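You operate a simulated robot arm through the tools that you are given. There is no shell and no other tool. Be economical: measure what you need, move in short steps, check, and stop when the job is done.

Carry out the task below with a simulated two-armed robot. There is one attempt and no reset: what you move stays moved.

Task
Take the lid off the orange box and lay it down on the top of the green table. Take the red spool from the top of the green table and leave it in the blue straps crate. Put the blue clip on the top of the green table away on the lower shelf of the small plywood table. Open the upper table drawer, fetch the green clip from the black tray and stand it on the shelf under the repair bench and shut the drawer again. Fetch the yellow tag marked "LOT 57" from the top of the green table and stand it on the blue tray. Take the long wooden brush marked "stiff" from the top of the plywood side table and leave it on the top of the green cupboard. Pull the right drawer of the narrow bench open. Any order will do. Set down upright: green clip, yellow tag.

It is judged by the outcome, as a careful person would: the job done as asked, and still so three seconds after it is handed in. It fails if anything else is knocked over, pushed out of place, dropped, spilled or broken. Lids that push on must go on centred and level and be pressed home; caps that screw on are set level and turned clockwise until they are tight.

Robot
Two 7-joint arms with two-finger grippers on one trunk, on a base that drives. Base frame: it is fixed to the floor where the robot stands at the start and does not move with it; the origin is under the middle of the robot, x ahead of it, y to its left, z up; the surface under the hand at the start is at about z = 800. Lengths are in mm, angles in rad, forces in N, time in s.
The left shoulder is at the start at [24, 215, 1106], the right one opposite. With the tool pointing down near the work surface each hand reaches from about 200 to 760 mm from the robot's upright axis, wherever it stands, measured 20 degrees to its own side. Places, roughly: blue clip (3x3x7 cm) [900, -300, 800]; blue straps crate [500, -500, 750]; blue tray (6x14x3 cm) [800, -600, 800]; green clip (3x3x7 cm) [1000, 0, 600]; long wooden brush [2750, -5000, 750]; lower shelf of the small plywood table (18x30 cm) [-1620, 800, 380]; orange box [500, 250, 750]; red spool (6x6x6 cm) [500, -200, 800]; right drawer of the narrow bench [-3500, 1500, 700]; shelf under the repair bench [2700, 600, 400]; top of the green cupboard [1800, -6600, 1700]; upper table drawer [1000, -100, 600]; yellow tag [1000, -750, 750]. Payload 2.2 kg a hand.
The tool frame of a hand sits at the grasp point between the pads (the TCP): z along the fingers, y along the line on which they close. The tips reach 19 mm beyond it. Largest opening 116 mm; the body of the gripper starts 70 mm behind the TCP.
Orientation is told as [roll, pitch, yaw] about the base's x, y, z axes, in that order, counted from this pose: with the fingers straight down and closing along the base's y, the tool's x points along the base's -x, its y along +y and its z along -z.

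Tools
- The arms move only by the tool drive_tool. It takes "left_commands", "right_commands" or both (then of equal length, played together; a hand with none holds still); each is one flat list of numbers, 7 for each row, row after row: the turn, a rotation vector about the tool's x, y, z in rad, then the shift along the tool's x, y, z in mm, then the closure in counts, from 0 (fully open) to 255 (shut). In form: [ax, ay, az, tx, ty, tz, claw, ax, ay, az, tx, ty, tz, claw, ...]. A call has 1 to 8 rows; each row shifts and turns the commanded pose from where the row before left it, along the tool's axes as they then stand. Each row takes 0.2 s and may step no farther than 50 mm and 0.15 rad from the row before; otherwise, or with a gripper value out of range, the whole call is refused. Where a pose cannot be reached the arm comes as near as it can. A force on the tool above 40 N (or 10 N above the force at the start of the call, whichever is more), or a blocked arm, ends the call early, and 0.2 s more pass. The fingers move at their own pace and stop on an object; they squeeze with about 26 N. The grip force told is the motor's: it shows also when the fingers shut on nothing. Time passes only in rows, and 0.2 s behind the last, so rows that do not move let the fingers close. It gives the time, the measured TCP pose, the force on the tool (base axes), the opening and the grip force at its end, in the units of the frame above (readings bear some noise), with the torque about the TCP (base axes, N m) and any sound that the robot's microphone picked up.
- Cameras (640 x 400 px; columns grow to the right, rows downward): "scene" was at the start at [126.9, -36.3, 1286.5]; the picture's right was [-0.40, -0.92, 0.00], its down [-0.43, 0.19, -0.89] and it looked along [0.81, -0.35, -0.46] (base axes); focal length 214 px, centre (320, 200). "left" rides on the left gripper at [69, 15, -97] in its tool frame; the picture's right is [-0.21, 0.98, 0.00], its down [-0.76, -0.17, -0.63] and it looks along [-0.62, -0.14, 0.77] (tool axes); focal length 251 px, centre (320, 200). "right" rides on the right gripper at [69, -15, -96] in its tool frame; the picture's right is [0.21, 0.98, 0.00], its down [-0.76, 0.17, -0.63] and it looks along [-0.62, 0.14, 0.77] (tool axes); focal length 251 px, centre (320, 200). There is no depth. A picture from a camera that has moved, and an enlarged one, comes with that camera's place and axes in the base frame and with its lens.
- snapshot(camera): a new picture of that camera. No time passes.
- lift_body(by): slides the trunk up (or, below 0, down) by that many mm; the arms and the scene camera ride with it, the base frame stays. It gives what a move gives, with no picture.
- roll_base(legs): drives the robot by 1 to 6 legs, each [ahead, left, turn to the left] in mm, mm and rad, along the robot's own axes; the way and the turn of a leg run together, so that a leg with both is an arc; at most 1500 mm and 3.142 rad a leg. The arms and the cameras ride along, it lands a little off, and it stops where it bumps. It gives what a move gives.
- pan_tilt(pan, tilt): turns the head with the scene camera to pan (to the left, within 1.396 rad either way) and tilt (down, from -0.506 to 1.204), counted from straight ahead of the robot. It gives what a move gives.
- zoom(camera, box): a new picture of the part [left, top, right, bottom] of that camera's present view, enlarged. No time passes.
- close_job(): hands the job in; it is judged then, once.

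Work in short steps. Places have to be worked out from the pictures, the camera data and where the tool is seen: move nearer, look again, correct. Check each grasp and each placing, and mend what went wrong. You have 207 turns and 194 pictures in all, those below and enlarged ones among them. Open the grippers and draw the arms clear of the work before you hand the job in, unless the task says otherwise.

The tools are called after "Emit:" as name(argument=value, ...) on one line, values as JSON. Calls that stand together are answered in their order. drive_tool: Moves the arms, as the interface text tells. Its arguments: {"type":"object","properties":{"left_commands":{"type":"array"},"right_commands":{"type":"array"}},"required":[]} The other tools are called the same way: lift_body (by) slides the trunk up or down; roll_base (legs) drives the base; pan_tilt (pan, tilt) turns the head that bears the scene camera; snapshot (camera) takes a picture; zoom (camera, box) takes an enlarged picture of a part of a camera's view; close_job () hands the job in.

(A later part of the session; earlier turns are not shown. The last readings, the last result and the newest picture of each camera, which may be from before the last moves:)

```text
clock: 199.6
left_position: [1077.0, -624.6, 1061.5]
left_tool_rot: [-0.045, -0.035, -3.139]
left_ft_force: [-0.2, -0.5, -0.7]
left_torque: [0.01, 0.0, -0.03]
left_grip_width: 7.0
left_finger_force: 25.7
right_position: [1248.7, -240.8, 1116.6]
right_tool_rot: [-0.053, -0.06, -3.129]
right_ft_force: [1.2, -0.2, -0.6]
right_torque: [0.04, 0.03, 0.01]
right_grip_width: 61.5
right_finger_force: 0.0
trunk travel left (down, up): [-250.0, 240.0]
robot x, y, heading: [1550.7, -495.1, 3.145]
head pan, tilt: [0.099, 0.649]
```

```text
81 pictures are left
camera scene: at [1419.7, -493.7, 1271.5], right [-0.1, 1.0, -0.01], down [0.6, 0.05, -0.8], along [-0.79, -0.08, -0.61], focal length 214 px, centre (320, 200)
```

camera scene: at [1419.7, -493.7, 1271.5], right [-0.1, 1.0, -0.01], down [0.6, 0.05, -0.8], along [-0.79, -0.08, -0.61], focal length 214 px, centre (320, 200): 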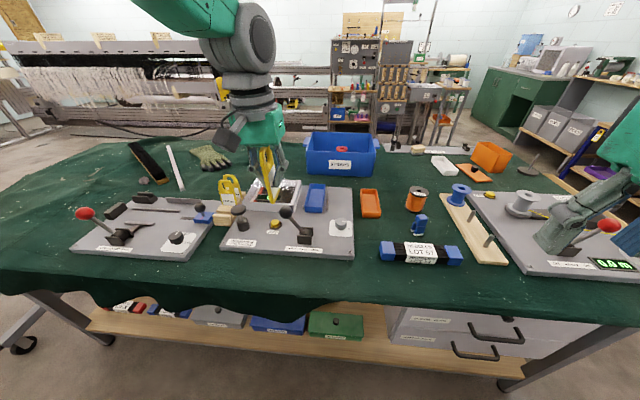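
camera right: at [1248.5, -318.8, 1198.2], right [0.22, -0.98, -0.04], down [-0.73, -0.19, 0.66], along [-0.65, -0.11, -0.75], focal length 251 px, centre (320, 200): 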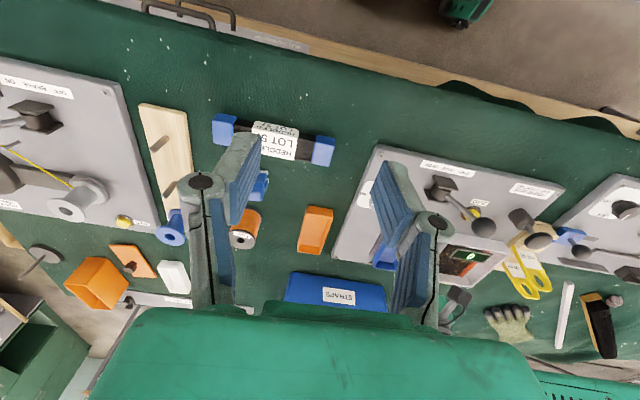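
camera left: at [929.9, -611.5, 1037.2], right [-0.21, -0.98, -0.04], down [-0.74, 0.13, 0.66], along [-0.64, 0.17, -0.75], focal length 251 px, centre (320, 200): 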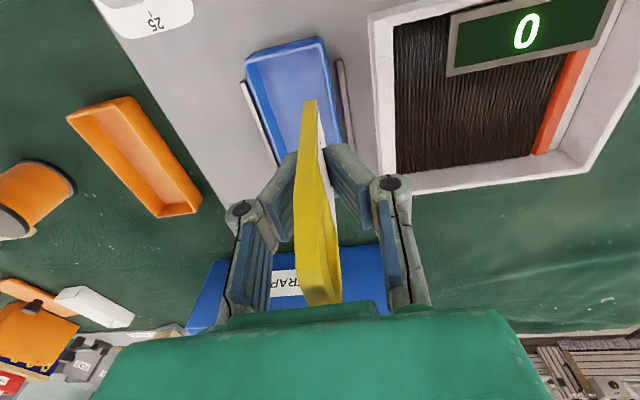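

The torso is upright again; only the hand commands kept a small tilt from the block. I level both hands, move 50 mm closer, and check for settling.

Emit:
drive_tool(left_commands=[0.045, 0.022, 0, 0, 0, 0, 255, 0, 0, 0, 0, 0, 0, 255, 0, 0, 0, 0, 0, 0, 255], right_commands=[0.04, 0.03, 0, 0, 0, 0, 120, 0, 0, 0, 0, 0, 0, 120, 0, 0, 0, 0, 0, 0, 120])

Emit:
roll_base(legs=[[45, 0, 0]])

Emit:
drive_tool(left_commands=[0, 0, 0, -30, -10, 0, 255, 0, 0, 0, -30, -10, 0, 255, 0, 0, 0, -30, -10, 0, 255, 0, 0, 0, -30, -10, 0, 255, 0, 0, 0, -30, -10, 0, 255, 0, 0, 0, 0, 0, 0, 255, 0, 0, 0, 0, 0, 0, 255, 0, 0, 0, 0, 0, 0, 255])

Emit:
snapshot(camera="left")

```text
clock: 200.3
left_position: [1075.9, -612.0, 1060.6]
left_tool_rot: [-0.08, -0.012, 3.139]
left_ft_force: [-0.8, 0.7, 0.1]
left_torque: [-0.05, 0.01, 0.02]
left_grip_width: 7.3
left_finger_force: 25.8
right_position: [1245.2, -228.6, 1112.7]
right_tool_rot: [-0.083, -0.026, -3.136]
right_ft_force: [-0.6, 0.1, -0.7]
right_torque: [0.04, 0.02, 0.02]
right_grip_width: 61.4
right_finger_force: 0.0
trunk travel left (down, up): [-250.0, 240.0]
robot x, y, heading: [1543.9, -496.6, 3.145]
head pan, tilt: [0.099, 0.649]
```

```text
clock: 201.2
left_position: [1031.8, -621.5, 1059.9]
left_tool_rot: [-0.088, -0.012, 3.143]
left_ft_force: [0.3, -0.9, -0.3]
left_torque: [0.0, -0.01, 0.05]
left_grip_width: 7.1
left_finger_force: 26.1
right_position: [1202.7, -238.4, 1115.2]
right_tool_rot: [-0.091, -0.028, -3.134]
right_ft_force: [-0.3, 0.1, 0.6]
right_torque: [0.01, -0.02, 0.05]
right_grip_width: 61.4
right_finger_force: 0.1
trunk travel left (down, up): [-250.0, 240.0]
robot x, y, heading: [1501.1, -497.2, 3.14]
head pan, tilt: [0.099, 0.649]
```

```text
clock: 203.1
left_position: [883.5, -600.9, 1066.4]
left_tool_rot: [-0.109, -0.013, -3.138]
left_ft_force: [-0.9, -1.6, -1.0]
left_torque: [0.13, -0.02, -0.01]
left_grip_width: 7.3
left_finger_force: 25.7
right_position: [1202.0, -268.7, 1120.9]
right_tool_rot: [-0.114, -0.025, -3.129]
right_ft_force: [-0.4, -0.1, -0.1]
right_torque: [0.02, 0.01, 0.02]
right_grip_width: 61.4
right_finger_force: 0.1
trunk travel left (down, up): [-250.0, 240.0]
robot x, y, heading: [1504.6, -500.3, 3.142]
head pan, tilt: [0.099, 0.649]
```

```text
80 pictures are left
camera left: at [954.1, -625.0, 1160.3], right [-0.21, -0.97, -0.1], down [-0.75, 0.09, 0.66], along [-0.63, 0.22, -0.75], focal length 251 px, centre (320, 200)
```

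left: 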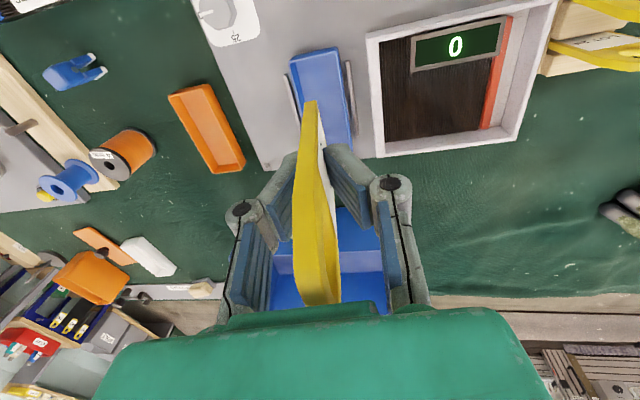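

My roll correction went the wrong way, and the torso itself leans when the arm extends, so something at the base may be wrong. I'll look down around the robot.

Emit:
drive_tool(left_commands=[-0.05, 0, 0, 30, 0, 0, 255, -0.05, 0, 0, 30, 0, 0, 255, 0, 0, 0, 30, 0, 0, 255, 0, 0, 0, 30, 0, 0, 255], right_commands=[-0.05, 0, 0, 0, 0, 0, 120, -0.05, 0, 0, 0, 0, 0, 120, 0, 0, 0, 0, 0, 0, 120, 0, 0, 0, 0, 0, 0, 120])

Emit:
pan_tilt(pan=0, tilt=1.2)

Emit:
snapshot(camera="scene")

```text
clock: 204.2
left_position: [1003.0, -578.3, 1067.6]
left_tool_rot: [0.01, -0.016, -3.144]
left_ft_force: [0.1, 0.7, -0.9]
left_torque: [-0.04, -0.05, 0.0]
left_grip_width: 7.3
left_finger_force: 26.6
right_position: [1205.3, -246.8, 1115.9]
right_tool_rot: [0.009, -0.027, -3.131]
right_ft_force: [-0.2, 0.5, 0.4]
right_torque: [-0.05, -0.01, 0.03]
right_grip_width: 61.0
right_finger_force: 0.0
trunk travel left (down, up): [-250.0, 240.0]
robot x, y, heading: [1503.1, -499.0, 3.143]
head pan, tilt: [0.099, 0.649]
stopped in row 4 (left hand): the arm was blocked; the commanded pose is now the measured one
```

```text
clock: 205.2
left_position: [1003.6, -564.0, 1067.6]
left_tool_rot: [0.021, -0.016, 3.142]
left_ft_force: [0.0, 1.3, -0.6]
left_torque: [-0.06, -0.01, -0.01]
left_grip_width: 7.1
left_finger_force: 25.7
right_position: [1205.3, -231.7, 1112.4]
right_tool_rot: [0.02, -0.03, -3.134]
right_ft_force: [-0.2, -0.7, -0.9]
right_torque: [0.03, -0.01, 0.0]
right_grip_width: 61.1
right_finger_force: 0.0
trunk travel left (down, up): [-250.0, 240.0]
robot x, y, heading: [1503.7, -495.3, 3.141]
head pan, tilt: [0.0, 1.201]
```

```text
79 pictures are left
camera scene: at [1405.3, -476.3, 1231.0], right [0.0, 1.0, -0.02], down [0.93, -0.01, -0.36], along [-0.36, -0.01, -0.93], focal length 214 px, centre (320, 200)
```

scene: 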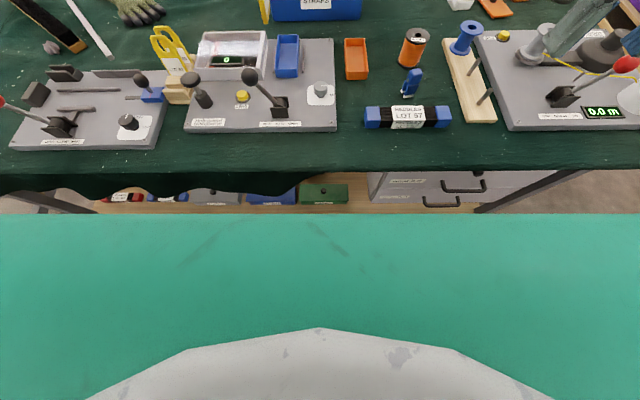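

The torso is rocking. I'll hold still a while and use the right hand's readings to see if it settles.

Emit:
drive_tool(left_commands=[0, 0, 0, 0, 0, 0, 255, 0, 0, 0, 0, 0, 0, 255, 0, 0, 0, 0, 0, 0, 255, 0, 0, 0, 0, 0, 0, 255, 0, 0, 0, 0, 0, 0, 255, 0, 0, 0, 0, 0, 0, 255, 0, 0, 0, 0, 0, 0, 255, 0, 0, 0, 0, 0, 0, 255])

Emit:
drive_tool(left_commands=[0, 0, 0, 0, 0, 0, 255, 0, 0, 0, 0, 0, 0, 255, 0, 0, 0, 0, 0, 0, 255, 0, 0, 0, 0, 0, 0, 255])

```text
clock: 207.0
left_position: [1003.4, -564.0, 1067.3]
left_tool_rot: [0.02, -0.015, 3.139]
left_ft_force: [-0.1, 1.1, -1.1]
left_torque: [-0.14, 0.0, -0.02]
left_grip_width: 7.2
left_finger_force: 26.3
right_position: [1205.9, -230.3, 1112.9]
right_tool_rot: [0.019, -0.03, -3.132]
right_ft_force: [0.1, 1.2, 0.0]
right_torque: [-0.01, 0.01, 0.01]
right_grip_width: 61.5
right_finger_force: 0.1
trunk travel left (down, up): [-250.0, 240.0]
robot x, y, heading: [1502.7, -499.3, 3.135]
head pan, tilt: [0.0, 1.201]
```

```text
clock: 208.0
left_position: [1003.9, -585.6, 1067.1]
left_tool_rot: [0.006, -0.017, -3.14]
left_ft_force: [0.6, 0.6, -0.7]
left_torque: [0.01, 0.03, -0.02]
left_grip_width: 7.3
left_finger_force: 25.4
right_position: [1205.4, -251.5, 1116.9]
right_tool_rot: [0.003, -0.027, -3.132]
right_ft_force: [1.3, 0.2, 0.6]
right_torque: [0.0, 0.02, -0.01]
right_grip_width: 61.5
right_finger_force: 0.0
trunk travel left (down, up): [-250.0, 240.0]
robot x, y, heading: [1502.8, -498.9, 3.139]
head pan, tilt: [0.0, 1.201]
```

The sway seems to be decaying. I keep waiting and sampling.

Emit:
drive_tool(left_commands=[0, 0, 0, 0, 0, 0, 255, 0, 0, 0, 0, 0, 0, 255, 0, 0, 0, 0, 0, 0, 255, 0, 0, 0, 0, 0, 0, 255, 0, 0, 0, 0, 0, 0, 255, 0, 0, 0, 0, 0, 0, 255, 0, 0, 0, 0, 0, 0, 255, 0, 0, 0, 0, 0, 0, 255])

Emit:
drive_tool(left_commands=[0, 0, 0, 0, 0, 0, 255])

Emit:
drive_tool(left_commands=[0, 0, 0, 0, 0, 0, 255, 0, 0, 0, 0, 0, 0, 255])

Emit:
drive_tool(left_commands=[0, 0, 0, 0, 0, 0, 255, 0, 0, 0, 0, 0, 0, 255, 0, 0, 0, 0, 0, 0, 255])

```text
clock: 209.8
left_position: [1003.1, -599.6, 1068.3]
left_tool_rot: [-0.006, -0.016, -3.137]
left_ft_force: [0.3, -0.7, -0.5]
left_torque: [0.1, 0.02, 0.01]
left_grip_width: 7.2
left_finger_force: 25.7
right_position: [1205.9, -267.5, 1118.7]
right_tool_rot: [-0.009, -0.027, -3.13]
right_ft_force: [0.6, 0.6, 1.0]
right_torque: [0.02, -0.04, 0.01]
right_grip_width: 61.2
right_finger_force: 0.0
trunk travel left (down, up): [-250.0, 240.0]
robot x, y, heading: [1504.1, -501.7, 3.137]
head pan, tilt: [0.0, 1.201]
```

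```text
clock: 210.2
left_position: [1003.9, -579.1, 1067.7]
left_tool_rot: [0.011, -0.016, -3.142]
left_ft_force: [-0.3, 0.4, -1.1]
left_torque: [-0.03, 0.0, 0.0]
left_grip_width: 7.2
left_finger_force: 26.0
right_position: [1205.2, -246.0, 1116.6]
right_tool_rot: [0.009, -0.028, -3.132]
right_ft_force: [0.1, 0.3, 0.3]
right_torque: [-0.04, -0.02, 0.05]
right_grip_width: 61.5
right_finger_force: 0.0
trunk travel left (down, up): [-250.0, 240.0]
robot x, y, heading: [1502.5, -497.5, 3.141]
head pan, tilt: [0.0, 1.201]
```

```text
clock: 210.8
left_position: [1003.1, -608.1, 1067.1]
left_tool_rot: [-0.012, -0.015, -3.138]
left_ft_force: [0.5, -1.0, -0.5]
left_torque: [0.07, 0.01, 0.02]
left_grip_width: 7.0
left_finger_force: 26.3
right_position: [1206.6, -275.5, 1121.8]
right_tool_rot: [-0.018, -0.031, -3.128]
right_ft_force: [-0.6, 0.0, 0.3]
right_torque: [0.0, -0.04, -0.03]
right_grip_width: 61.2
right_finger_force: 0.0
trunk travel left (down, up): [-250.0, 240.0]
robot x, y, heading: [1501.5, -501.5, 3.14]
head pan, tilt: [0.0, 1.201]
```

```text
clock: 211.6
left_position: [1002.6, -606.3, 1065.5]
left_tool_rot: [-0.01, -0.015, -3.136]
left_ft_force: [0.1, -0.7, 0.7]
left_torque: [0.11, -0.02, 0.0]
left_grip_width: 7.1
left_finger_force: 26.1
right_position: [1204.4, -273.5, 1121.1]
right_tool_rot: [-0.016, -0.03, -3.128]
right_ft_force: [0.1, 0.1, 0.1]
right_torque: [-0.02, 0.01, -0.01]
right_grip_width: 61.5
right_finger_force: 0.1
trunk travel left (down, up): [-250.0, 240.0]
robot x, y, heading: [1504.3, -506.4, 3.148]
head pan, tilt: [0.0, 1.201]
```

It still rocks by ±20 mm. The base may be touching the table's lower shelf here, so I back off 150 mm and sample again.

Emit:
roll_base(legs=[[-150, 0, 0]])

Emit:
drive_tool(left_commands=[0, 0, 0, 0, 0, 0, 255, 0, 0, 0, 0, 0, 0, 255, 0, 0, 0, 0, 0, 0, 255])

Emit:
drive_tool(left_commands=[0, 0, 0, 0, 0, 0, 255, 0, 0, 0, 0, 0, 0, 255])

Emit:
drive_tool(left_commands=[0, 0, 0, 0, 0, 0, 255])

Emit:
pan_tilt(pan=0.9, tilt=0.9)

Emit:
snapshot(camera="scene")

```text
clock: 213.0
left_position: [1150.2, -566.3, 1068.9]
left_tool_rot: [0.022, -0.016, 3.14]
left_ft_force: [0.4, 1.2, -1.6]
left_torque: [-0.1, 0.03, 0.02]
left_grip_width: 7.1
left_finger_force: 25.5
right_position: [1354.3, -232.0, 1114.5]
right_tool_rot: [0.017, -0.03, -3.132]
right_ft_force: [-0.2, 0.6, 0.3]
right_torque: [-0.03, 0.01, 0.02]
right_grip_width: 61.3
right_finger_force: 0.0
trunk travel left (down, up): [-250.0, 240.0]
robot x, y, heading: [1649.0, -494.6, 3.14]
head pan, tilt: [0.0, 1.201]
```

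```text
clock: 213.8
left_position: [1154.0, -566.7, 1068.5]
left_tool_rot: [0.014, -0.018, 3.138]
left_ft_force: [-0.3, 1.7, -0.7]
left_torque: [-0.12, 0.0, 0.02]
left_grip_width: 7.1
left_finger_force: 26.1
right_position: [1355.3, -234.2, 1115.7]
right_tool_rot: [0.014, -0.031, -3.132]
right_ft_force: [0.3, 0.1, 1.1]
right_torque: [-0.05, 0.0, 0.02]
right_grip_width: 61.3
right_finger_force: 0.1
trunk travel left (down, up): [-250.0, 240.0]
robot x, y, heading: [1650.3, -491.1, 3.138]
head pan, tilt: [0.0, 1.201]
```

```text
clock: 214.4
left_position: [1153.4, -588.3, 1067.9]
left_tool_rot: [0.001, -0.017, 3.14]
left_ft_force: [0.3, -0.2, 0.1]
left_torque: [0.03, -0.03, -0.01]
left_grip_width: 7.4
left_finger_force: 25.7
right_position: [1355.2, -256.2, 1119.9]
right_tool_rot: [-0.004, -0.032, -3.13]
right_ft_force: [-0.5, 0.5, 0.4]
right_torque: [0.03, -0.03, 0.0]
right_grip_width: 61.5
right_finger_force: 0.1
trunk travel left (down, up): [-250.0, 240.0]
robot x, y, heading: [1647.9, -497.0, 3.141]
head pan, tilt: [0.0, 1.201]
```

```text
clock: 214.8
left_position: [1152.4, -577.4, 1067.3]
left_tool_rot: [0.008, -0.017, 3.14]
left_ft_force: [-0.9, 0.5, 0.1]
left_torque: [-0.04, 0.01, 0.07]
left_grip_width: 7.0
left_finger_force: 25.9
right_position: [1355.9, -245.5, 1118.1]
right_tool_rot: [0.006, -0.031, -3.132]
right_ft_force: [-0.4, 0.2, -0.5]
right_torque: [0.01, 0.01, -0.01]
right_grip_width: 61.4
right_finger_force: 0.0
trunk travel left (down, up): [-250.0, 240.0]
robot x, y, heading: [1647.3, -493.3, 3.142]
head pan, tilt: [0.0, 1.201]
```

```text
clock: 216.0
left_position: [1150.8, -599.2, 1067.7]
left_tool_rot: [-0.017, -0.017, -3.132]
left_ft_force: [-1.0, -0.2, -0.8]
left_torque: [0.09, -0.01, 0.01]
left_grip_width: 7.3
left_finger_force: 26.1
right_position: [1355.1, -264.6, 1121.7]
right_tool_rot: [-0.01, -0.032, -3.13]
right_ft_force: [-0.9, -2.1, -0.4]
right_torque: [0.07, 0.01, -0.05]
right_grip_width: 61.1
right_finger_force: 0.1
trunk travel left (down, up): [-250.0, 240.0]
robot x, y, heading: [1649.4, -499.4, 3.139]
head pan, tilt: [0.901, 0.901]
```

```text
78 pictures are left
camera scene: at [1550.1, -548.3, 1244.0], right [-0.57, 0.82, 0.01], down [0.69, 0.48, -0.54], along [-0.45, -0.31, -0.84], focal length 214 px, centre (320, 200)
```

scene: 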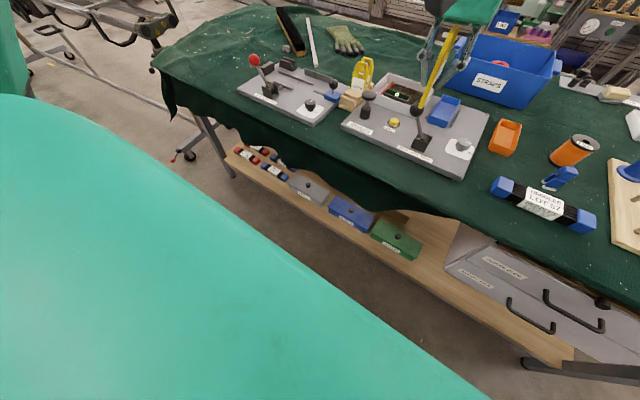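

Rocking persists but appears to shrink. I'll rest several seconds to let it die out.

Emit:
lift_body(by=-60)

Emit:
drive_tool(left_commands=[0, 0, 0, 0, 0, 0, 255, 0, 0, 0, 0, 0, 0, 255, 0, 0, 0, 0, 0, 0, 255, 0, 0, 0, 0, 0, 0, 255, 0, 0, 0, 0, 0, 0, 255, 0, 0, 0, 0, 0, 0, 255, 0, 0, 0, 0, 0, 0, 255, 0, 0, 0, 0, 0, 0, 255])

Emit:
drive_tool(left_commands=[0, 0, 0, 0, 0, 0, 255, 0, 0, 0, 0, 0, 0, 255, 0, 0, 0, 0, 0, 0, 255, 0, 0, 0, 0, 0, 0, 255, 0, 0, 0, 0, 0, 0, 255, 0, 0, 0, 0, 0, 0, 255, 0, 0, 0, 0, 0, 0, 255])

Emit:
drive_tool(left_commands=[0, 0, 0, 0, 0, 0, 255, 0, 0, 0, 0, 0, 0, 255, 0, 0, 0, 0, 0, 0, 255, 0, 0, 0, 0, 0, 0, 255, 0, 0, 0, 0, 0, 0, 255, 0, 0, 0, 0, 0, 0, 255])

Emit:
drive_tool(left_commands=[0, 0, 0, 0, 0, 0, 255, 0, 0, 0, 0, 0, 0, 255])

Emit:
drive_tool(left_commands=[0, 0, 0, 0, 0, 0, 255])

```text
clock: 217.0
left_position: [1151.7, -587.4, 1010.6]
left_tool_rot: [-0.011, -0.018, -3.132]
left_ft_force: [-0.2, 0.0, 0.1]
left_torque: [0.02, -0.03, 0.02]
left_grip_width: 7.5
left_finger_force: 26.0
right_position: [1354.3, -253.0, 1059.0]
right_tool_rot: [0.001, -0.033, -3.132]
right_ft_force: [-0.6, 0.4, 0.2]
right_torque: [-0.02, 0.04, 0.02]
right_grip_width: 61.6
right_finger_force: 0.0
trunk travel left (down, up): [-190.0, 300.0]
robot x, y, heading: [1645.6, -498.2, 3.136]
head pan, tilt: [0.901, 0.901]
```

```text
clock: 218.8
left_position: [1151.5, -582.3, 1010.5]
left_tool_rot: [-0.005, -0.017, -3.137]
left_ft_force: [-1.2, -0.3, -0.6]
left_torque: [-0.03, -0.02, -0.03]
left_grip_width: 7.2
left_finger_force: 25.8
right_position: [1356.1, -249.5, 1058.9]
right_tool_rot: [0.004, -0.031, -3.132]
right_ft_force: [-0.6, 0.6, 0.2]
right_torque: [-0.06, -0.03, 0.02]
right_grip_width: 61.2
right_finger_force: 0.0
trunk travel left (down, up): [-190.0, 300.0]
robot x, y, heading: [1652.2, -493.6, 3.142]
head pan, tilt: [0.901, 0.901]
```

```text
clock: 220.4
left_position: [1152.1, -585.7, 1010.5]
left_tool_rot: [-0.006, -0.017, -3.137]
left_ft_force: [-0.2, -0.4, -1.0]
left_torque: [-0.02, 0.01, -0.01]
left_grip_width: 7.3
left_finger_force: 26.1
right_position: [1355.4, -250.8, 1058.5]
right_tool_rot: [0.002, -0.031, -3.131]
right_ft_force: [0.8, 0.9, 0.5]
right_torque: [-0.01, 0.03, -0.03]
right_grip_width: 61.4
right_finger_force: 0.0
trunk travel left (down, up): [-190.0, 300.0]
robot x, y, heading: [1651.8, -498.3, 3.139]
head pan, tilt: [0.901, 0.901]
```

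```text
clock: 221.8
left_position: [1154.0, -585.4, 1009.7]
left_tool_rot: [-0.002, -0.02, -3.138]
left_ft_force: [0.3, 0.6, 0.0]
left_torque: [-0.02, 0.02, -0.02]
left_grip_width: 7.2
left_finger_force: 26.0
right_position: [1355.6, -250.6, 1059.1]
right_tool_rot: [0.0, -0.031, -3.131]
right_ft_force: [0.2, 0.0, 0.2]
right_torque: [0.02, -0.04, 0.01]
right_grip_width: 61.4
right_finger_force: 0.1
trunk travel left (down, up): [-190.0, 300.0]
robot x, y, heading: [1650.6, -498.0, 3.141]
head pan, tilt: [0.901, 0.901]
```

```text
clock: 222.4
left_position: [1151.8, -585.1, 1009.7]
left_tool_rot: [-0.003, -0.018, -3.138]
left_ft_force: [-0.4, 0.3, -0.3]
left_torque: [-0.01, 0.0, -0.02]
left_grip_width: 7.1
left_finger_force: 26.1
right_position: [1355.1, -250.8, 1058.3]
right_tool_rot: [0.0, -0.031, -3.132]
right_ft_force: [0.3, -0.8, 1.0]
right_torque: [-0.02, 0.0, 0.0]
right_grip_width: 61.5
right_finger_force: 0.1
trunk travel left (down, up): [-190.0, 300.0]
robot x, y, heading: [1646.3, -499.3, 3.139]
head pan, tilt: [0.901, 0.901]
```

```text
clock: 222.8
left_position: [1152.3, -585.9, 1009.6]
left_tool_rot: [-0.002, -0.02, -3.138]
left_ft_force: [-0.5, 0.3, -0.4]
left_torque: [0.01, -0.01, -0.04]
left_grip_width: 7.1
left_finger_force: 26.0
right_position: [1355.1, -251.3, 1058.3]
right_tool_rot: [0.0, -0.03, -3.132]
right_ft_force: [-0.3, 0.4, -0.4]
right_torque: [0.0, 0.0, 0.04]
right_grip_width: 61.3
right_finger_force: 0.0
trunk travel left (down, up): [-190.0, 300.0]
robot x, y, heading: [1647.0, -501.0, 3.143]
head pan, tilt: [0.901, 0.901]
```

Calm again. I drive 140 mm forward and then extend the arm over the tray, pausing to let it settle.

Emit:
roll_base(legs=[[140, 0, 0]])

Emit:
drive_tool(left_commands=[0, 0, 0, -28, -3, -2, 255, 0, 0, 0, -28, -3, -2, 255, 0, 0, 0, -28, -3, -2, 255, 0, 0, 0, -28, -3, -2, 255, 0, 0, 0, -28, -3, -2, 255, 0, 0, 0, 0, 0, 0, 255, 0, 0, 0, 0, 0, 0, 255, 0, 0, 0, 0, 0, 0, 255])

Emit:
pan_tilt(pan=0.1, tilt=0.65)

Emit:
drive_tool(left_commands=[0, 0, 0, 0, 0, 0, 255, 0, 0, 0, 0, 0, 0, 255, 0, 0, 0, 0, 0, 0, 255])

Emit:
snapshot(camera="left")

```text
clock: 224.1
left_position: [1012.9, -582.4, 1009.7]
left_tool_rot: [-0.002, -0.019, 3.142]
left_ft_force: [-0.6, 0.4, -1.5]
left_torque: [-0.01, -0.03, -0.02]
left_grip_width: 7.2
left_finger_force: 26.1
right_position: [1215.8, -250.7, 1059.1]
right_tool_rot: [0.002, -0.03, -3.134]
right_ft_force: [-0.1, -0.1, -0.7]
right_torque: [0.01, -0.03, -0.02]
right_grip_width: 61.3
right_finger_force: 0.1
trunk travel left (down, up): [-190.0, 300.0]
robot x, y, heading: [1513.3, -492.8, 3.136]
head pan, tilt: [0.901, 0.901]
```

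```text
clock: 225.9
left_position: [874.1, -567.9, 1023.8]
left_tool_rot: [-0.002, -0.021, 3.14]
left_ft_force: [-0.7, 0.3, -0.6]
left_torque: [-0.01, 0.0, 0.02]
left_grip_width: 7.2
left_finger_force: 26.2
right_position: [1218.7, -250.8, 1059.5]
right_tool_rot: [0.0, -0.033, -3.134]
right_ft_force: [0.8, 0.7, 0.2]
right_torque: [-0.01, 0.02, 0.0]
right_grip_width: 61.2
right_finger_force: 0.0
trunk travel left (down, up): [-190.0, 300.0]
robot x, y, heading: [1509.7, -494.0, 3.138]
head pan, tilt: [0.901, 0.901]
```

```text
clock: 227.0
left_position: [873.5, -568.4, 1022.0]
left_tool_rot: [-0.003, -0.021, 3.142]
left_ft_force: [0.3, 0.4, -1.1]
left_torque: [-0.01, -0.01, 0.0]
left_grip_width: 7.2
left_finger_force: 25.7
right_position: [1218.6, -251.0, 1059.3]
right_tool_rot: [0.002, -0.033, -3.135]
right_ft_force: [0.1, -0.7, -0.4]
right_torque: [0.01, -0.01, -0.01]
right_grip_width: 61.2
right_finger_force: 0.0
trunk travel left (down, up): [-190.0, 300.0]
robot x, y, heading: [1509.7, -495.1, 3.135]
head pan, tilt: [0.099, 0.649]
```

```text
clock: 227.8
left_position: [874.7, -567.6, 1023.9]
left_tool_rot: [-0.003, -0.022, 3.142]
left_ft_force: [-0.4, 0.1, -0.3]
left_torque: [0.03, -0.02, 0.0]
left_grip_width: 7.1
left_finger_force: 26.0
right_position: [1218.1, -251.0, 1059.3]
right_tool_rot: [0.001, -0.034, -3.134]
right_ft_force: [0.2, -0.4, 0.5]
right_torque: [0.0, 0.0, -0.01]
right_grip_width: 61.3
right_finger_force: 0.1
trunk travel left (down, up): [-190.0, 300.0]
robot x, y, heading: [1510.5, -496.6, 3.139]
head pan, tilt: [0.099, 0.649]
```

```text
77 pictures are left
camera left: at [945.8, -581.9, 1118.0], right [-0.22, -0.98, 0.0], down [-0.74, 0.16, 0.65], along [-0.63, 0.14, -0.76], focal length 251 px, centre (320, 200)
```

left: 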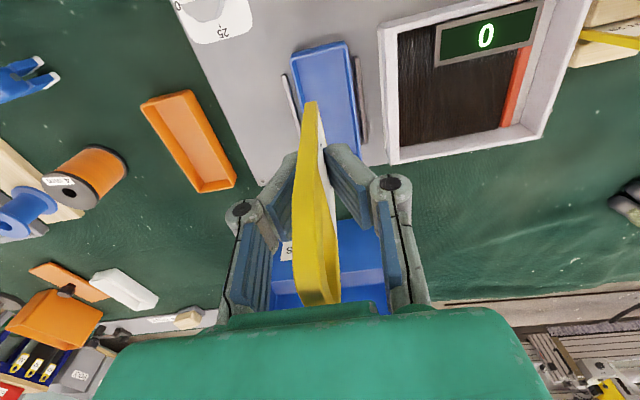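

Steady. The tray centre is at about [839,-574]. I move over it and lower to just above the floor.

Emit:
drive_tool(left_commands=[0, 0, 0, -26, 5, 0, 255, 0, 0, 0, 0, 0, 40, 255, 0, 0, 0, 0, 0, 40, 255, 0, 0, 0, 0, 0, 30, 255, 0, 0, 0, 0, 0, 20, 255, 0, 0, 0, 0, 0, 5, 255, 0, 0, 0, 0, 0, 0, 255, 0, 0, 0, 0, 0, 0, 255])

Emit:
snapshot(camera="left")

Emit:
zoom(camera="scene", box=[240, 140, 360, 240])

```text
clock: 229.6
left_position: [844.6, -572.8, 889.8]
left_tool_rot: [-0.003, -0.018, 3.14]
left_ft_force: [-0.4, -0.2, -0.1]
left_torque: [0.02, 0.0, -0.02]
left_grip_width: 7.1
left_finger_force: 25.8
right_position: [1218.5, -250.9, 1058.9]
right_tool_rot: [0.0, -0.034, -3.132]
right_ft_force: [0.2, -0.4, 0.0]
right_torque: [0.01, -0.02, 0.01]
right_grip_width: 61.4
right_finger_force: 0.1
trunk travel left (down, up): [-190.0, 300.0]
robot x, y, heading: [1508.6, -498.0, 3.14]
head pan, tilt: [0.099, 0.649]
```

```text
76 pictures are left
camera left: at [916.5, -587.2, 984.8], right [-0.22, -0.98, 0.0], down [-0.74, 0.16, 0.65], along [-0.63, 0.14, -0.76], focal length 251 px, centre (320, 200)
```

left: 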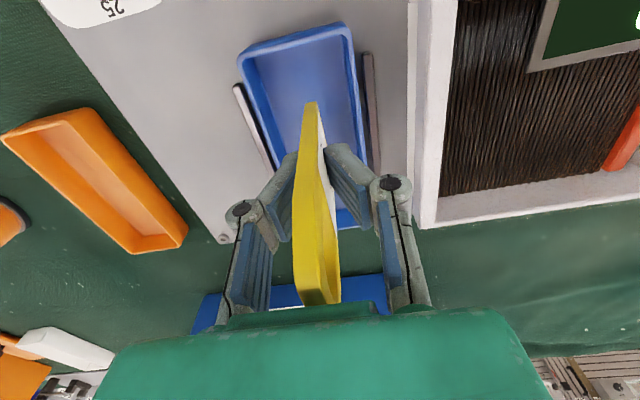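

```text
4.00 times, centred on (300, 190) of scene
camera zoom: at [1381.3, -501.1, 1211.2], right [-0.1, 1.0, 0.0], down [0.6, 0.06, -0.79], along [-0.79, -0.08, -0.61], focal length 858 px, centre (400, 240)
```

zoom: 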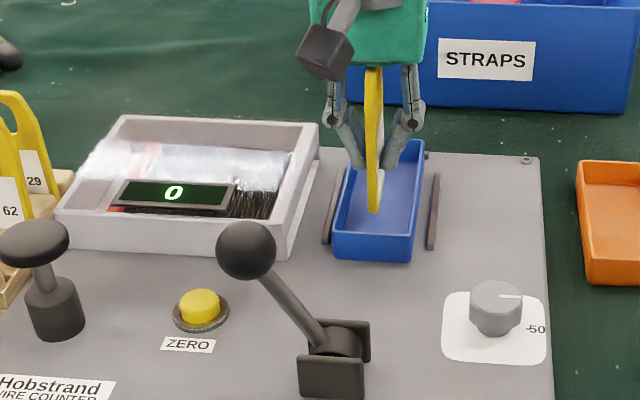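

Tag is inside the tray walls. I creep down until contact.

Emit:
drive_tool(left_commands=[0, 0, 0, 0, 0, 4, 255, 0, 0, 0, 0, 0, 4, 255, 0, 0, 0, 0, 0, 3, 255, 0, 0, 0, 0, 0, 0, 255])

Emit:
drive_tool(left_commands=[0, 0, 0, 0, 0, 2, 255, 0, 0, 0, 0, 0, 0, 255])

Emit:
zoom(camera="scene", box=[260, 140, 340, 220])

```text
clock: 230.6
left_position: [844.9, -571.6, 877.7]
left_tool_rot: [-0.005, -0.019, 3.142]
left_ft_force: [0.5, 0.2, 0.1]
left_torque: [-0.01, 0.0, 0.01]
left_grip_width: 7.1
left_finger_force: 26.0
right_position: [1218.6, -250.4, 1059.7]
right_tool_rot: [0.0, -0.033, -3.135]
right_ft_force: [-0.7, 0.1, -0.8]
right_torque: [-0.02, -0.02, 0.02]
right_grip_width: 61.5
right_finger_force: 0.0
trunk travel left (down, up): [-190.0, 300.0]
robot x, y, heading: [1510.4, -495.9, 3.14]
head pan, tilt: [0.099, 0.649]
```

```text
clock: 231.2
left_position: [845.6, -572.9, 875.2]
left_tool_rot: [-0.004, -0.02, 3.141]
left_ft_force: [-0.4, 1.1, -0.3]
left_torque: [0.01, 0.01, 0.01]
left_grip_width: 7.5
left_finger_force: 26.0
right_position: [1218.5, -249.9, 1059.3]
right_tool_rot: [0.001, -0.033, -3.135]
right_ft_force: [1.1, -1.0, -0.4]
right_torque: [0.03, -0.02, -0.03]
right_grip_width: 61.4
right_finger_force: 0.0
trunk travel left (down, up): [-190.0, 300.0]
robot x, y, heading: [1507.0, -499.1, 3.14]
head pan, tilt: [0.099, 0.649]
```

```text
5.00 times, centred on (300, 180) of scene
camera zoom: at [1381.5, -501.1, 1211.3], right [-0.1, 1.0, 0.0], down [0.6, 0.06, -0.79], along [-0.79, -0.08, -0.61], focal length 1072 px, centre (420, 300)
```

zoom: 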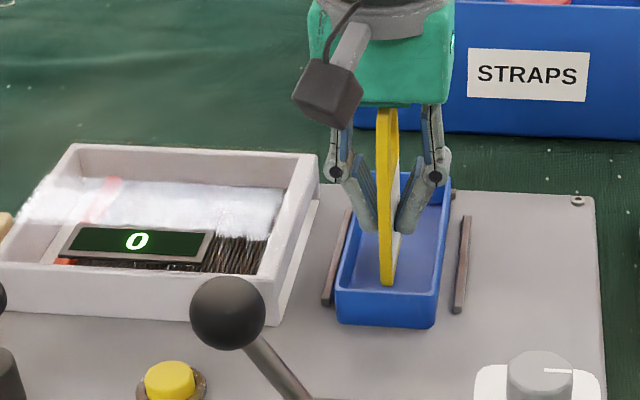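

Emit:
drive_tool(left_commands=[0, 0, 0, 0, 0, 3, 255, 0, 0, 0, 0, 0, 3, 255, 0, 0, 0, 0, 0, 0, 255])

Emit:
drive_tool(left_commands=[0, 0, 0, 0, 0, 3, 255, 0, 0, 0, 0, 0, 0, 255])

```text
clock: 232.0
left_position: [845.0, -572.8, 873.5]
left_tool_rot: [-0.003, -0.028, 3.141]
left_ft_force: [-4.2, 0.6, 22.1]
left_torque: [0.03, -0.31, 0.0]
left_grip_width: 7.3
left_finger_force: 26.2
right_position: [1221.1, -251.2, 1060.1]
right_tool_rot: [-0.002, -0.032, -3.136]
right_ft_force: [-0.7, 0.3, 1.1]
right_torque: [0.01, 0.01, 0.02]
right_grip_width: 61.4
right_finger_force: 0.0
trunk travel left (down, up): [-190.0, 300.0]
robot x, y, heading: [1511.5, -492.3, 3.136]
head pan, tilt: [0.099, 0.649]
```

```text
clock: 232.6
left_position: [844.8, -572.8, 868.8]
left_tool_rot: [-0.003, -0.024, 3.142]
left_ft_force: [-4.7, 0.4, 25.1]
left_torque: [-0.01, 0.17, 0.03]
left_grip_width: 7.0
left_finger_force: 26.0
right_position: [1220.1, -249.9, 1060.2]
right_tool_rot: [0.0, -0.032, -3.134]
right_ft_force: [-0.5, 0.5, -0.3]
right_torque: [0.0, -0.02, -0.01]
right_grip_width: 61.4
right_finger_force: 0.0
trunk travel left (down, up): [-190.0, 300.0]
robot x, y, heading: [1512.4, -500.1, 3.131]
head pan, tilt: [0.099, 0.649]
```

The tag is resting on the tray floor (25 N). I ease the pressure and open slowly.

Emit:
drive_tool(left_commands=[0, 0, 0, 0, 0, -3, 255, 0, 0, 0, 0, 0, 0, 255])

Emit:
drive_tool(left_commands=[0, 0, 0, 0, 0, 0, 225, 0, 0, 0, 0, 0, 0, 200, 0, 0, 0, 0, 0, 0, 185, 0, 0, 0, 0, 0, 0, 185])

Emit:
zoom(camera="scene", box=[260, 140, 340, 220])

Emit:
snapshot(camera="left")

```text
clock: 233.2
left_position: [846.4, -573.2, 869.4]
left_tool_rot: [-0.002, -0.019, 3.138]
left_ft_force: [-4.0, -0.3, 13.0]
left_torque: [-0.01, 0.32, -0.04]
left_grip_width: 7.2
left_finger_force: 25.7
right_position: [1219.3, -251.4, 1059.7]
right_tool_rot: [0.0, -0.033, -3.134]
right_ft_force: [-0.1, -0.1, 0.2]
right_torque: [0.0, 0.01, -0.02]
right_grip_width: 61.4
right_finger_force: 0.0
trunk travel left (down, up): [-190.0, 300.0]
robot x, y, heading: [1508.7, -496.1, 3.139]
head pan, tilt: [0.099, 0.649]
```

```text
clock: 234.2
left_position: [845.5, -573.7, 869.8]
left_tool_rot: [-0.005, -0.021, 3.142]
left_ft_force: [-0.8, -0.6, -0.5]
left_torque: [0.0, 0.04, 0.01]
left_grip_width: 32.2
left_finger_force: 0.0
right_position: [1218.7, -251.1, 1059.1]
right_tool_rot: [0.001, -0.035, -3.135]
right_ft_force: [-0.3, -0.7, 0.7]
right_torque: [0.02, 0.0, -0.03]
right_grip_width: 61.6
right_finger_force: 0.1
trunk travel left (down, up): [-190.0, 300.0]
robot x, y, heading: [1510.9, -494.8, 3.144]
head pan, tilt: [0.099, 0.649]
```

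```text
5.00 times, centred on (300, 180) of scene
camera zoom: at [1381.4, -501.1, 1211.3], right [-0.1, 1.0, 0.0], down [0.6, 0.06, -0.79], along [-0.79, -0.08, -0.61], focal length 1072 px, centre (420, 300)
```

zoom: 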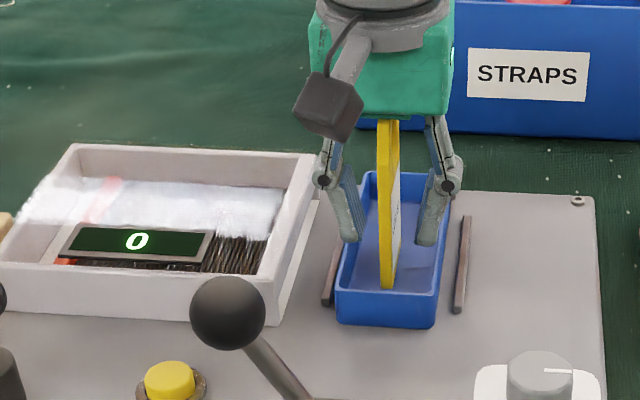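

```text
72 pictures are left
camera left: at [917.3, -587.4, 964.2], right [-0.22, -0.98, 0.0], down [-0.74, 0.16, 0.65], along [-0.63, 0.14, -0.76], focal length 251 px, centre (320, 200)
```

left: 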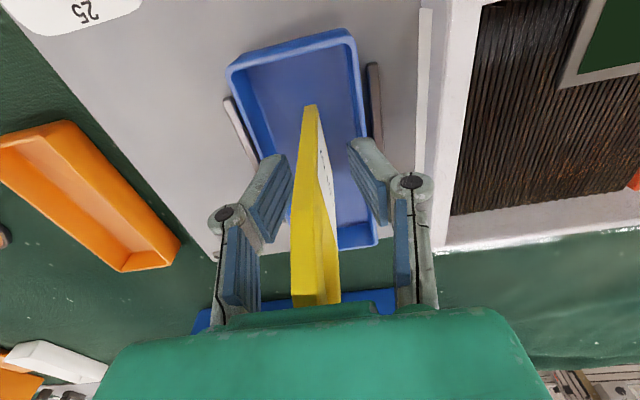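

The tag stands upright by itself in the tray. I raise the left hand straight up, and move the right hand toward the blue clip.

Emit:
drive_tool(left_commands=[0, 0, 0, 0, 0, -15, 185, 0, 0, 0, 0, 0, -30, 185, 0, 0, 0, 0, 0, -40, 185, 0, 0, 0, 0, 0, -40, 185, 0, 0, 0, 20, 10, -20, 185, 0, 0, 0, 40, 10, 0, 185, 0, 0, 0, 40, 10, 0, 185, 0, 0, 0, 40, 10, 0, 185], right_commands=[0, 0, 0, 0, 0, 0, 120, 0, 0, 0, -20, 0, 5, 120, 0, 0, 0, -20, 0, 5, 120, 0, 0, 0, -20, 0, 5, 120, 0, 0, 0, -20, 0, 5, 120, 0, 0, 0, -20, 0, 5, 120, 0, 0, 0, -20, 0, 5, 120, 0, 0, 0, -20, 0, 5, 120])

Emit:
snapshot(camera="right")

Emit:
snapshot(camera="scene")

```text
clock: 236.0
left_position: [991.7, -616.6, 1010.6]
left_tool_rot: [-0.005, -0.02, 3.14]
left_ft_force: [0.6, 0.5, 0.4]
left_torque: [0.0, 0.03, -0.03]
left_grip_width: 31.8
left_finger_force: 0.1
right_position: [1078.7, -253.6, 1028.4]
right_tool_rot: [-0.002, -0.035, -3.133]
right_ft_force: [0.8, -0.5, 0.8]
right_torque: [0.0, -0.01, 0.01]
right_grip_width: 61.3
right_finger_force: 0.0
trunk travel left (down, up): [-190.0, 300.0]
robot x, y, heading: [1509.2, -497.9, 3.136]
head pan, tilt: [0.099, 0.649]
```

```text
71 pictures are left
camera right: at [1150.6, -237.6, 1121.3], right [0.22, -0.97, -0.01], down [-0.73, -0.17, 0.66], along [-0.64, -0.14, -0.75], focal length 251 px, centre (320, 200)
```

right: 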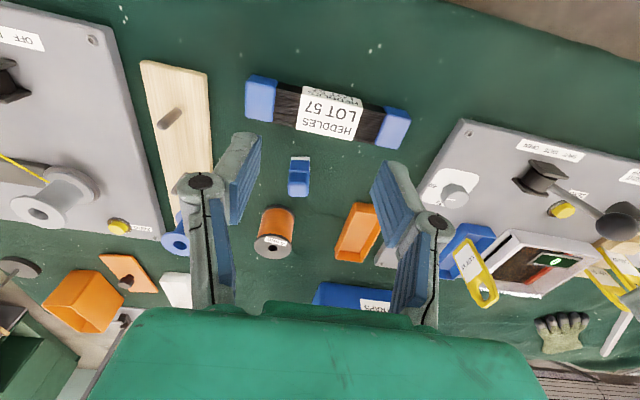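

```text
70 pictures are left
camera scene: at [1383.2, -503.2, 1211.5], right [-0.1, 1.0, 0.0], down [0.6, 0.06, -0.8], along [-0.79, -0.08, -0.61], focal length 214 px, centre (320, 200)
```

scene: 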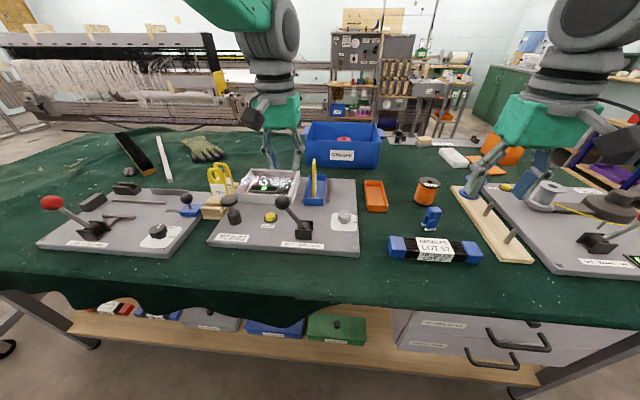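

The blue clip stands near [940,-253]; heddles lie in front of it. I lean the right hand 0.8 rad so the grip also suits a shelf, and approach partway for a closer look.

Emit:
drive_tool(right_commands=[0, -0.128, 0, 0, 0, 0, 120, 0, -0.128, 0, 0, 0, 0, 120, 0, -0.128, 0, 0, 0, 0, 120, 0, -0.128, 0, 0, 0, 0, 120, 0, -0.128, 0, 0, 0, 0, 150, 0, -0.128, 0, 0, 0, 0, 150, 0, 0, 0, 6, 0, 36, 150, 0, 0, 0, 6, 0, 36, 150])

Emit:
snapshot(camera="right")

Emit:
zoom(camera="scene", box=[380, 140, 500, 280])

```text
clock: 237.8
left_position: [987.4, -613.1, 1009.8]
left_tool_rot: [-0.002, -0.019, 3.14]
left_ft_force: [-0.3, -0.7, 0.0]
left_torque: [0.03, 0.04, 0.03]
left_grip_width: 31.7
left_finger_force: 0.0
right_position: [1033.1, -249.6, 969.4]
right_tool_rot: [0.002, -0.8, -3.134]
right_ft_force: [0.0, 0.4, 0.2]
right_torque: [0.02, 0.02, -0.01]
right_grip_width: 47.9
right_finger_force: 0.0
trunk travel left (down, up): [-190.0, 300.0]
robot x, y, heading: [1509.1, -497.9, 3.148]
head pan, tilt: [0.099, 0.649]
```

```text
69 pictures are left
camera right: at [1150.7, -233.5, 984.9], right [0.16, -0.98, -0.15], down [-0.07, -0.17, 0.98], along [-0.99, -0.14, -0.1], focal length 251 px, centre (320, 200)
```

right: 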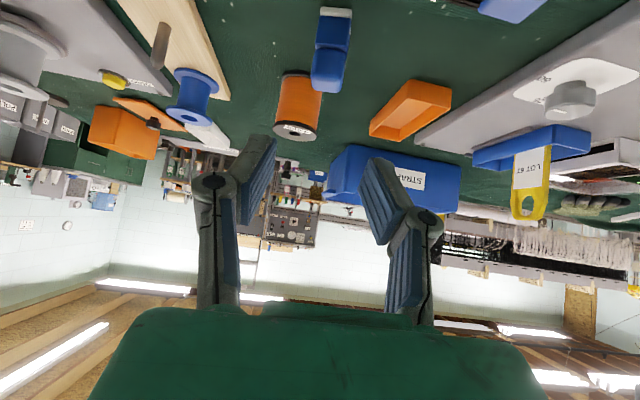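

```text
2.86 times, centred on (440, 210) of scene
camera zoom: at [1380.4, -501.0, 1211.1], right [-0.1, 1.0, 0.0], down [0.61, 0.06, -0.79], along [-0.79, -0.08, -0.61], focal length 613 px, centre (-23, 171)
```

zoom: 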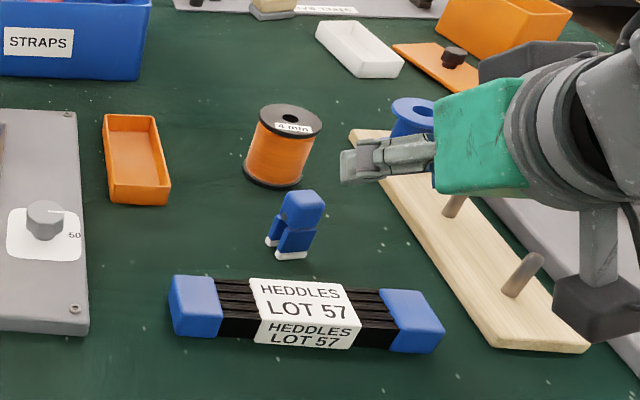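

The clip is at about [944,-252], top z≈873. I move onto the approach line, over the heddles, and partway in.

Emit:
drive_tool(right_commands=[0, 0, 0, 9, 1, 36, 150, 0, 0, 0, 9, 1, 36, 150, 0, 0, 0, 0, 0, 25, 150])

Emit:
snapshot(camera="right")

Emit:
zoom(camera="scene", box=[380, 160, 480, 280])

```text
clock: 238.6
left_position: [989.1, -613.6, 1011.2]
left_tool_rot: [-0.004, -0.019, 3.14]
left_ft_force: [-0.4, 0.9, 0.1]
left_torque: [-0.01, -0.05, 0.0]
left_grip_width: 32.2
left_finger_force: 0.2
right_position: [976.1, -252.2, 885.2]
right_tool_rot: [0.003, -0.8, -3.137]
right_ft_force: [-0.3, 0.7, -0.2]
right_torque: [0.02, -0.01, 0.01]
right_grip_width: 47.7
right_finger_force: 0.1
trunk travel left (down, up): [-190.0, 300.0]
robot x, y, heading: [1514.0, -496.9, 3.14]
head pan, tilt: [0.099, 0.649]
```

```text
67 pictures are left
camera right: at [1093.7, -236.4, 902.1], right [0.16, -0.98, -0.15], down [-0.07, -0.17, 0.98], along [-0.98, -0.14, -0.1], focal length 251 px, centre (320, 200)
```

right: 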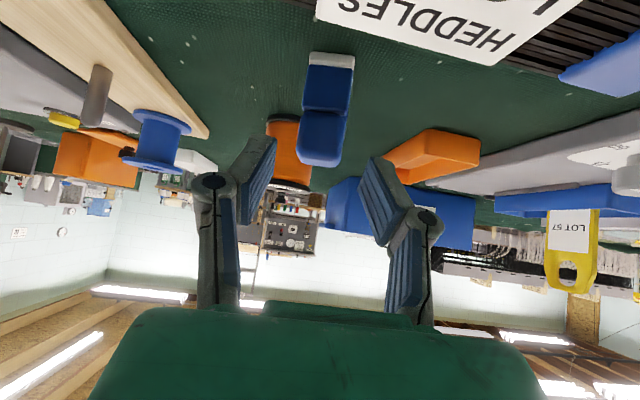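

```text
3.33 times, centred on (430, 220) of scene
camera zoom: at [1380.5, -501.0, 1211.1], right [-0.1, 1.0, 0.0], down [0.61, 0.06, -0.79], along [-0.79, -0.08, -0.61], focal length 715 px, centre (-47, 133)
```

zoom: 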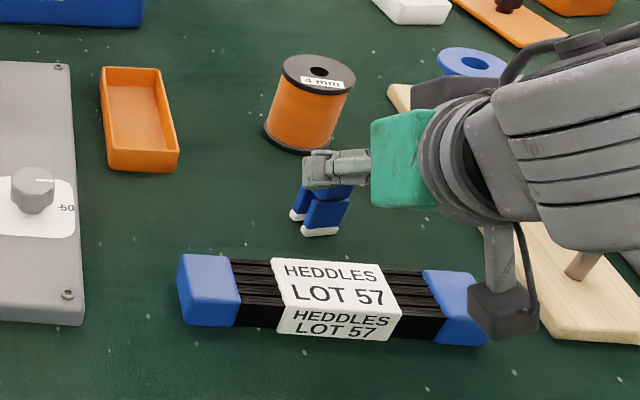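

Aligned between the fingers. I advance 42 mm and close, then lift.

Emit:
drive_tool(right_commands=[0, 0, 0, 0, 0, 21, 150, 0, 0, 0, 0, 0, 21, 150, 0, 0, 0, 0, 0, 0, 255, 0, 0, 0, 0, 0, 0, 255, 0, 0, 0, 0, 0, 0, 255])

Emit:
snapshot(camera="right")

```text
clock: 239.8
left_position: [989.2, -615.3, 1010.5]
left_tool_rot: [-0.005, -0.021, 3.141]
left_ft_force: [-0.1, 0.1, 0.5]
left_torque: [0.01, 0.02, 0.01]
left_grip_width: 31.9
left_finger_force: 0.1
right_position: [947.0, -253.2, 859.2]
right_tool_rot: [0.0, -0.801, -3.135]
right_ft_force: [-0.1, 0.2, -0.5]
right_torque: [0.01, -0.01, 0.01]
right_grip_width: 28.0
right_finger_force: 26.2
trunk travel left (down, up): [-190.0, 300.0]
robot x, y, heading: [1513.4, -499.0, 3.14]
head pan, tilt: [0.099, 0.649]
```

```text
65 pictures are left
camera right: at [1063.6, -238.1, 874.8], right [0.16, -0.98, -0.15], down [-0.07, -0.17, 0.98], along [-0.98, -0.14, -0.1], focal length 251 px, centre (320, 200)
```

right: 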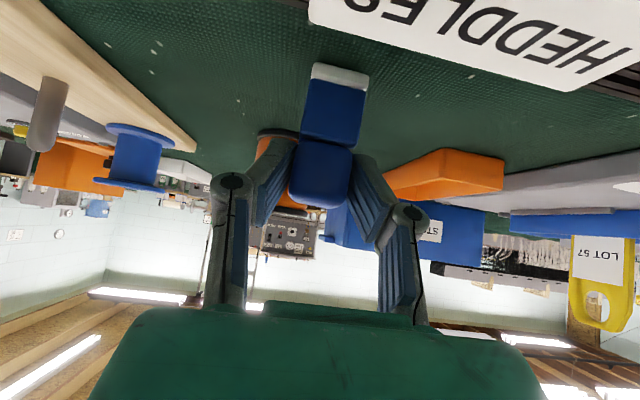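

The blue clip is gripped (28 mm). I lift it straight up and draw both hands back for the trip.

Emit:
drive_tool(right_commands=[0, 0, 0, -7, 0, -7, 255, 0, 0, 0, -20, 0, -20, 255, 0, 0, 0, -25, 0, -25, 255, 0, 0, 0, -25, 0, -25, 255, 0, 0, 0, 10, 0, -40, 255, 0, 0, 0, 10, 0, -40, 255, 0, 0, 0, 10, 0, -40, 255], left_commands=[0, 0, 0, 0, 0, 0, 120, 0, 0, 0, 20, 0, -20, 120, 0, 0, 0, 20, 0, -20, 120, 0, 0, 0, 20, 0, -20, 120, 0, 0, 0, 20, 0, -20, 120, 0, 0, 0, 20, 0, -20, 120, 0, 0, 0, 20, 0, -20, 120])

Emit:
snapshot(camera="scene")

```text
clock: 241.4
left_position: [1114.8, -619.1, 1129.1]
left_tool_rot: [-0.006, -0.024, -3.142]
left_ft_force: [1.0, -0.7, 0.0]
left_torque: [0.02, 0.0, 0.02]
left_grip_width: 61.6
left_finger_force: 0.1
right_position: [1059.6, -256.1, 1033.4]
right_tool_rot: [-0.003, -0.803, -3.131]
right_ft_force: [0.0, -0.2, 0.0]
right_torque: [-0.01, 0.0, 0.0]
right_grip_width: 28.3
right_finger_force: 26.0
trunk travel left (down, up): [-190.0, 300.0]
robot x, y, heading: [1510.0, -497.7, 3.138]
head pan, tilt: [0.099, 0.649]
```

```text
64 pictures are left
camera scene: at [1385.8, -505.7, 1211.8], right [-0.1, 1.0, 0.0], down [0.6, 0.06, -0.8], along [-0.79, -0.08, -0.6], focal length 214 px, centre (320, 200)
```

scene: 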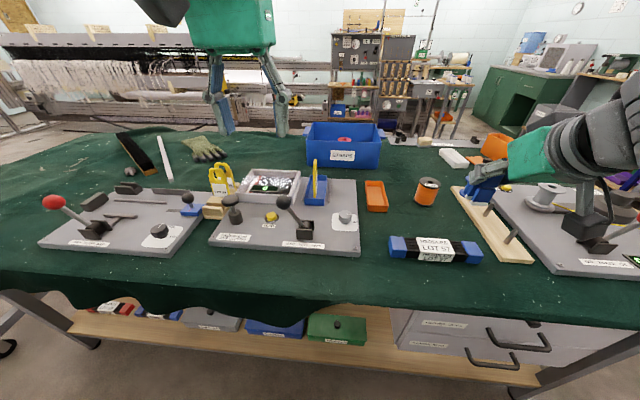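

Now to the small plywood table. I back off, slide along the aisle past the trough, then drive ahead (−x) along y≈1150.

Emit:
roll_base(legs=[[-190, 0, 0], [0, -1480, 0], [0, -160, 0], [1450, 0, 0], [800, 0, 0]])

Emit:
pan_tilt(pan=0.15, tilt=0.5)

Emit:
snapshot(camera="scene")

```text
clock: 261.6
left_position: [-956.9, 971.3, 1124.4]
left_tool_rot: [-0.04, -0.019, -3.141]
left_ft_force: [0.4, -1.7, 0.0]
left_torque: [0.16, -0.01, -0.04]
left_grip_width: 61.5
left_finger_force: 0.1
right_position: [-1011.4, 1337.7, 1038.8]
right_tool_rot: [-0.054, -0.801, -3.093]
right_ft_force: [-0.7, -2.5, 0.5]
right_torque: [0.16, -0.05, -0.12]
right_grip_width: 28.0
right_finger_force: 26.0
trunk travel left (down, up): [-190.0, 300.0]
robot x, y, heading: [-558.5, 1127.8, 3.131]
head pan, tilt: [0.099, 0.649]
```

```text
clock: 262.3
left_position: [-956.2, 989.5, 1128.7]
left_tool_rot: [-0.022, -0.019, -3.139]
left_ft_force: [0.4, 0.9, 0.9]
left_torque: [0.02, 0.0, 0.02]
left_grip_width: 61.6
left_finger_force: 0.0
right_position: [-1010.0, 1353.8, 1033.9]
right_tool_rot: [-0.027, -0.804, -3.109]
right_ft_force: [0.8, -0.3, 0.0]
right_torque: [0.0, 0.0, -0.04]
right_grip_width: 28.1
right_finger_force: 25.6
trunk travel left (down, up): [-190.0, 300.0]
robot x, y, heading: [-556.7, 1126.9, 3.136]
head pan, tilt: [0.15, 0.499]
```

```text
63 pictures are left
camera scene: at [-690.1, 1124.8, 1224.7], right [-0.14, 0.99, -0.01], down [0.48, 0.06, -0.88], along [-0.87, -0.13, -0.48], focal length 214 px, centre (320, 200)
```

scene: 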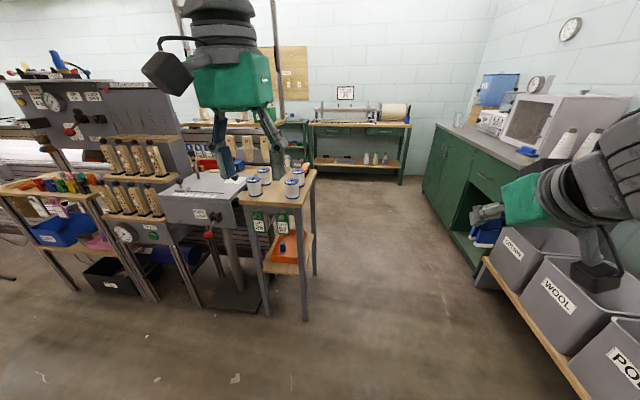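

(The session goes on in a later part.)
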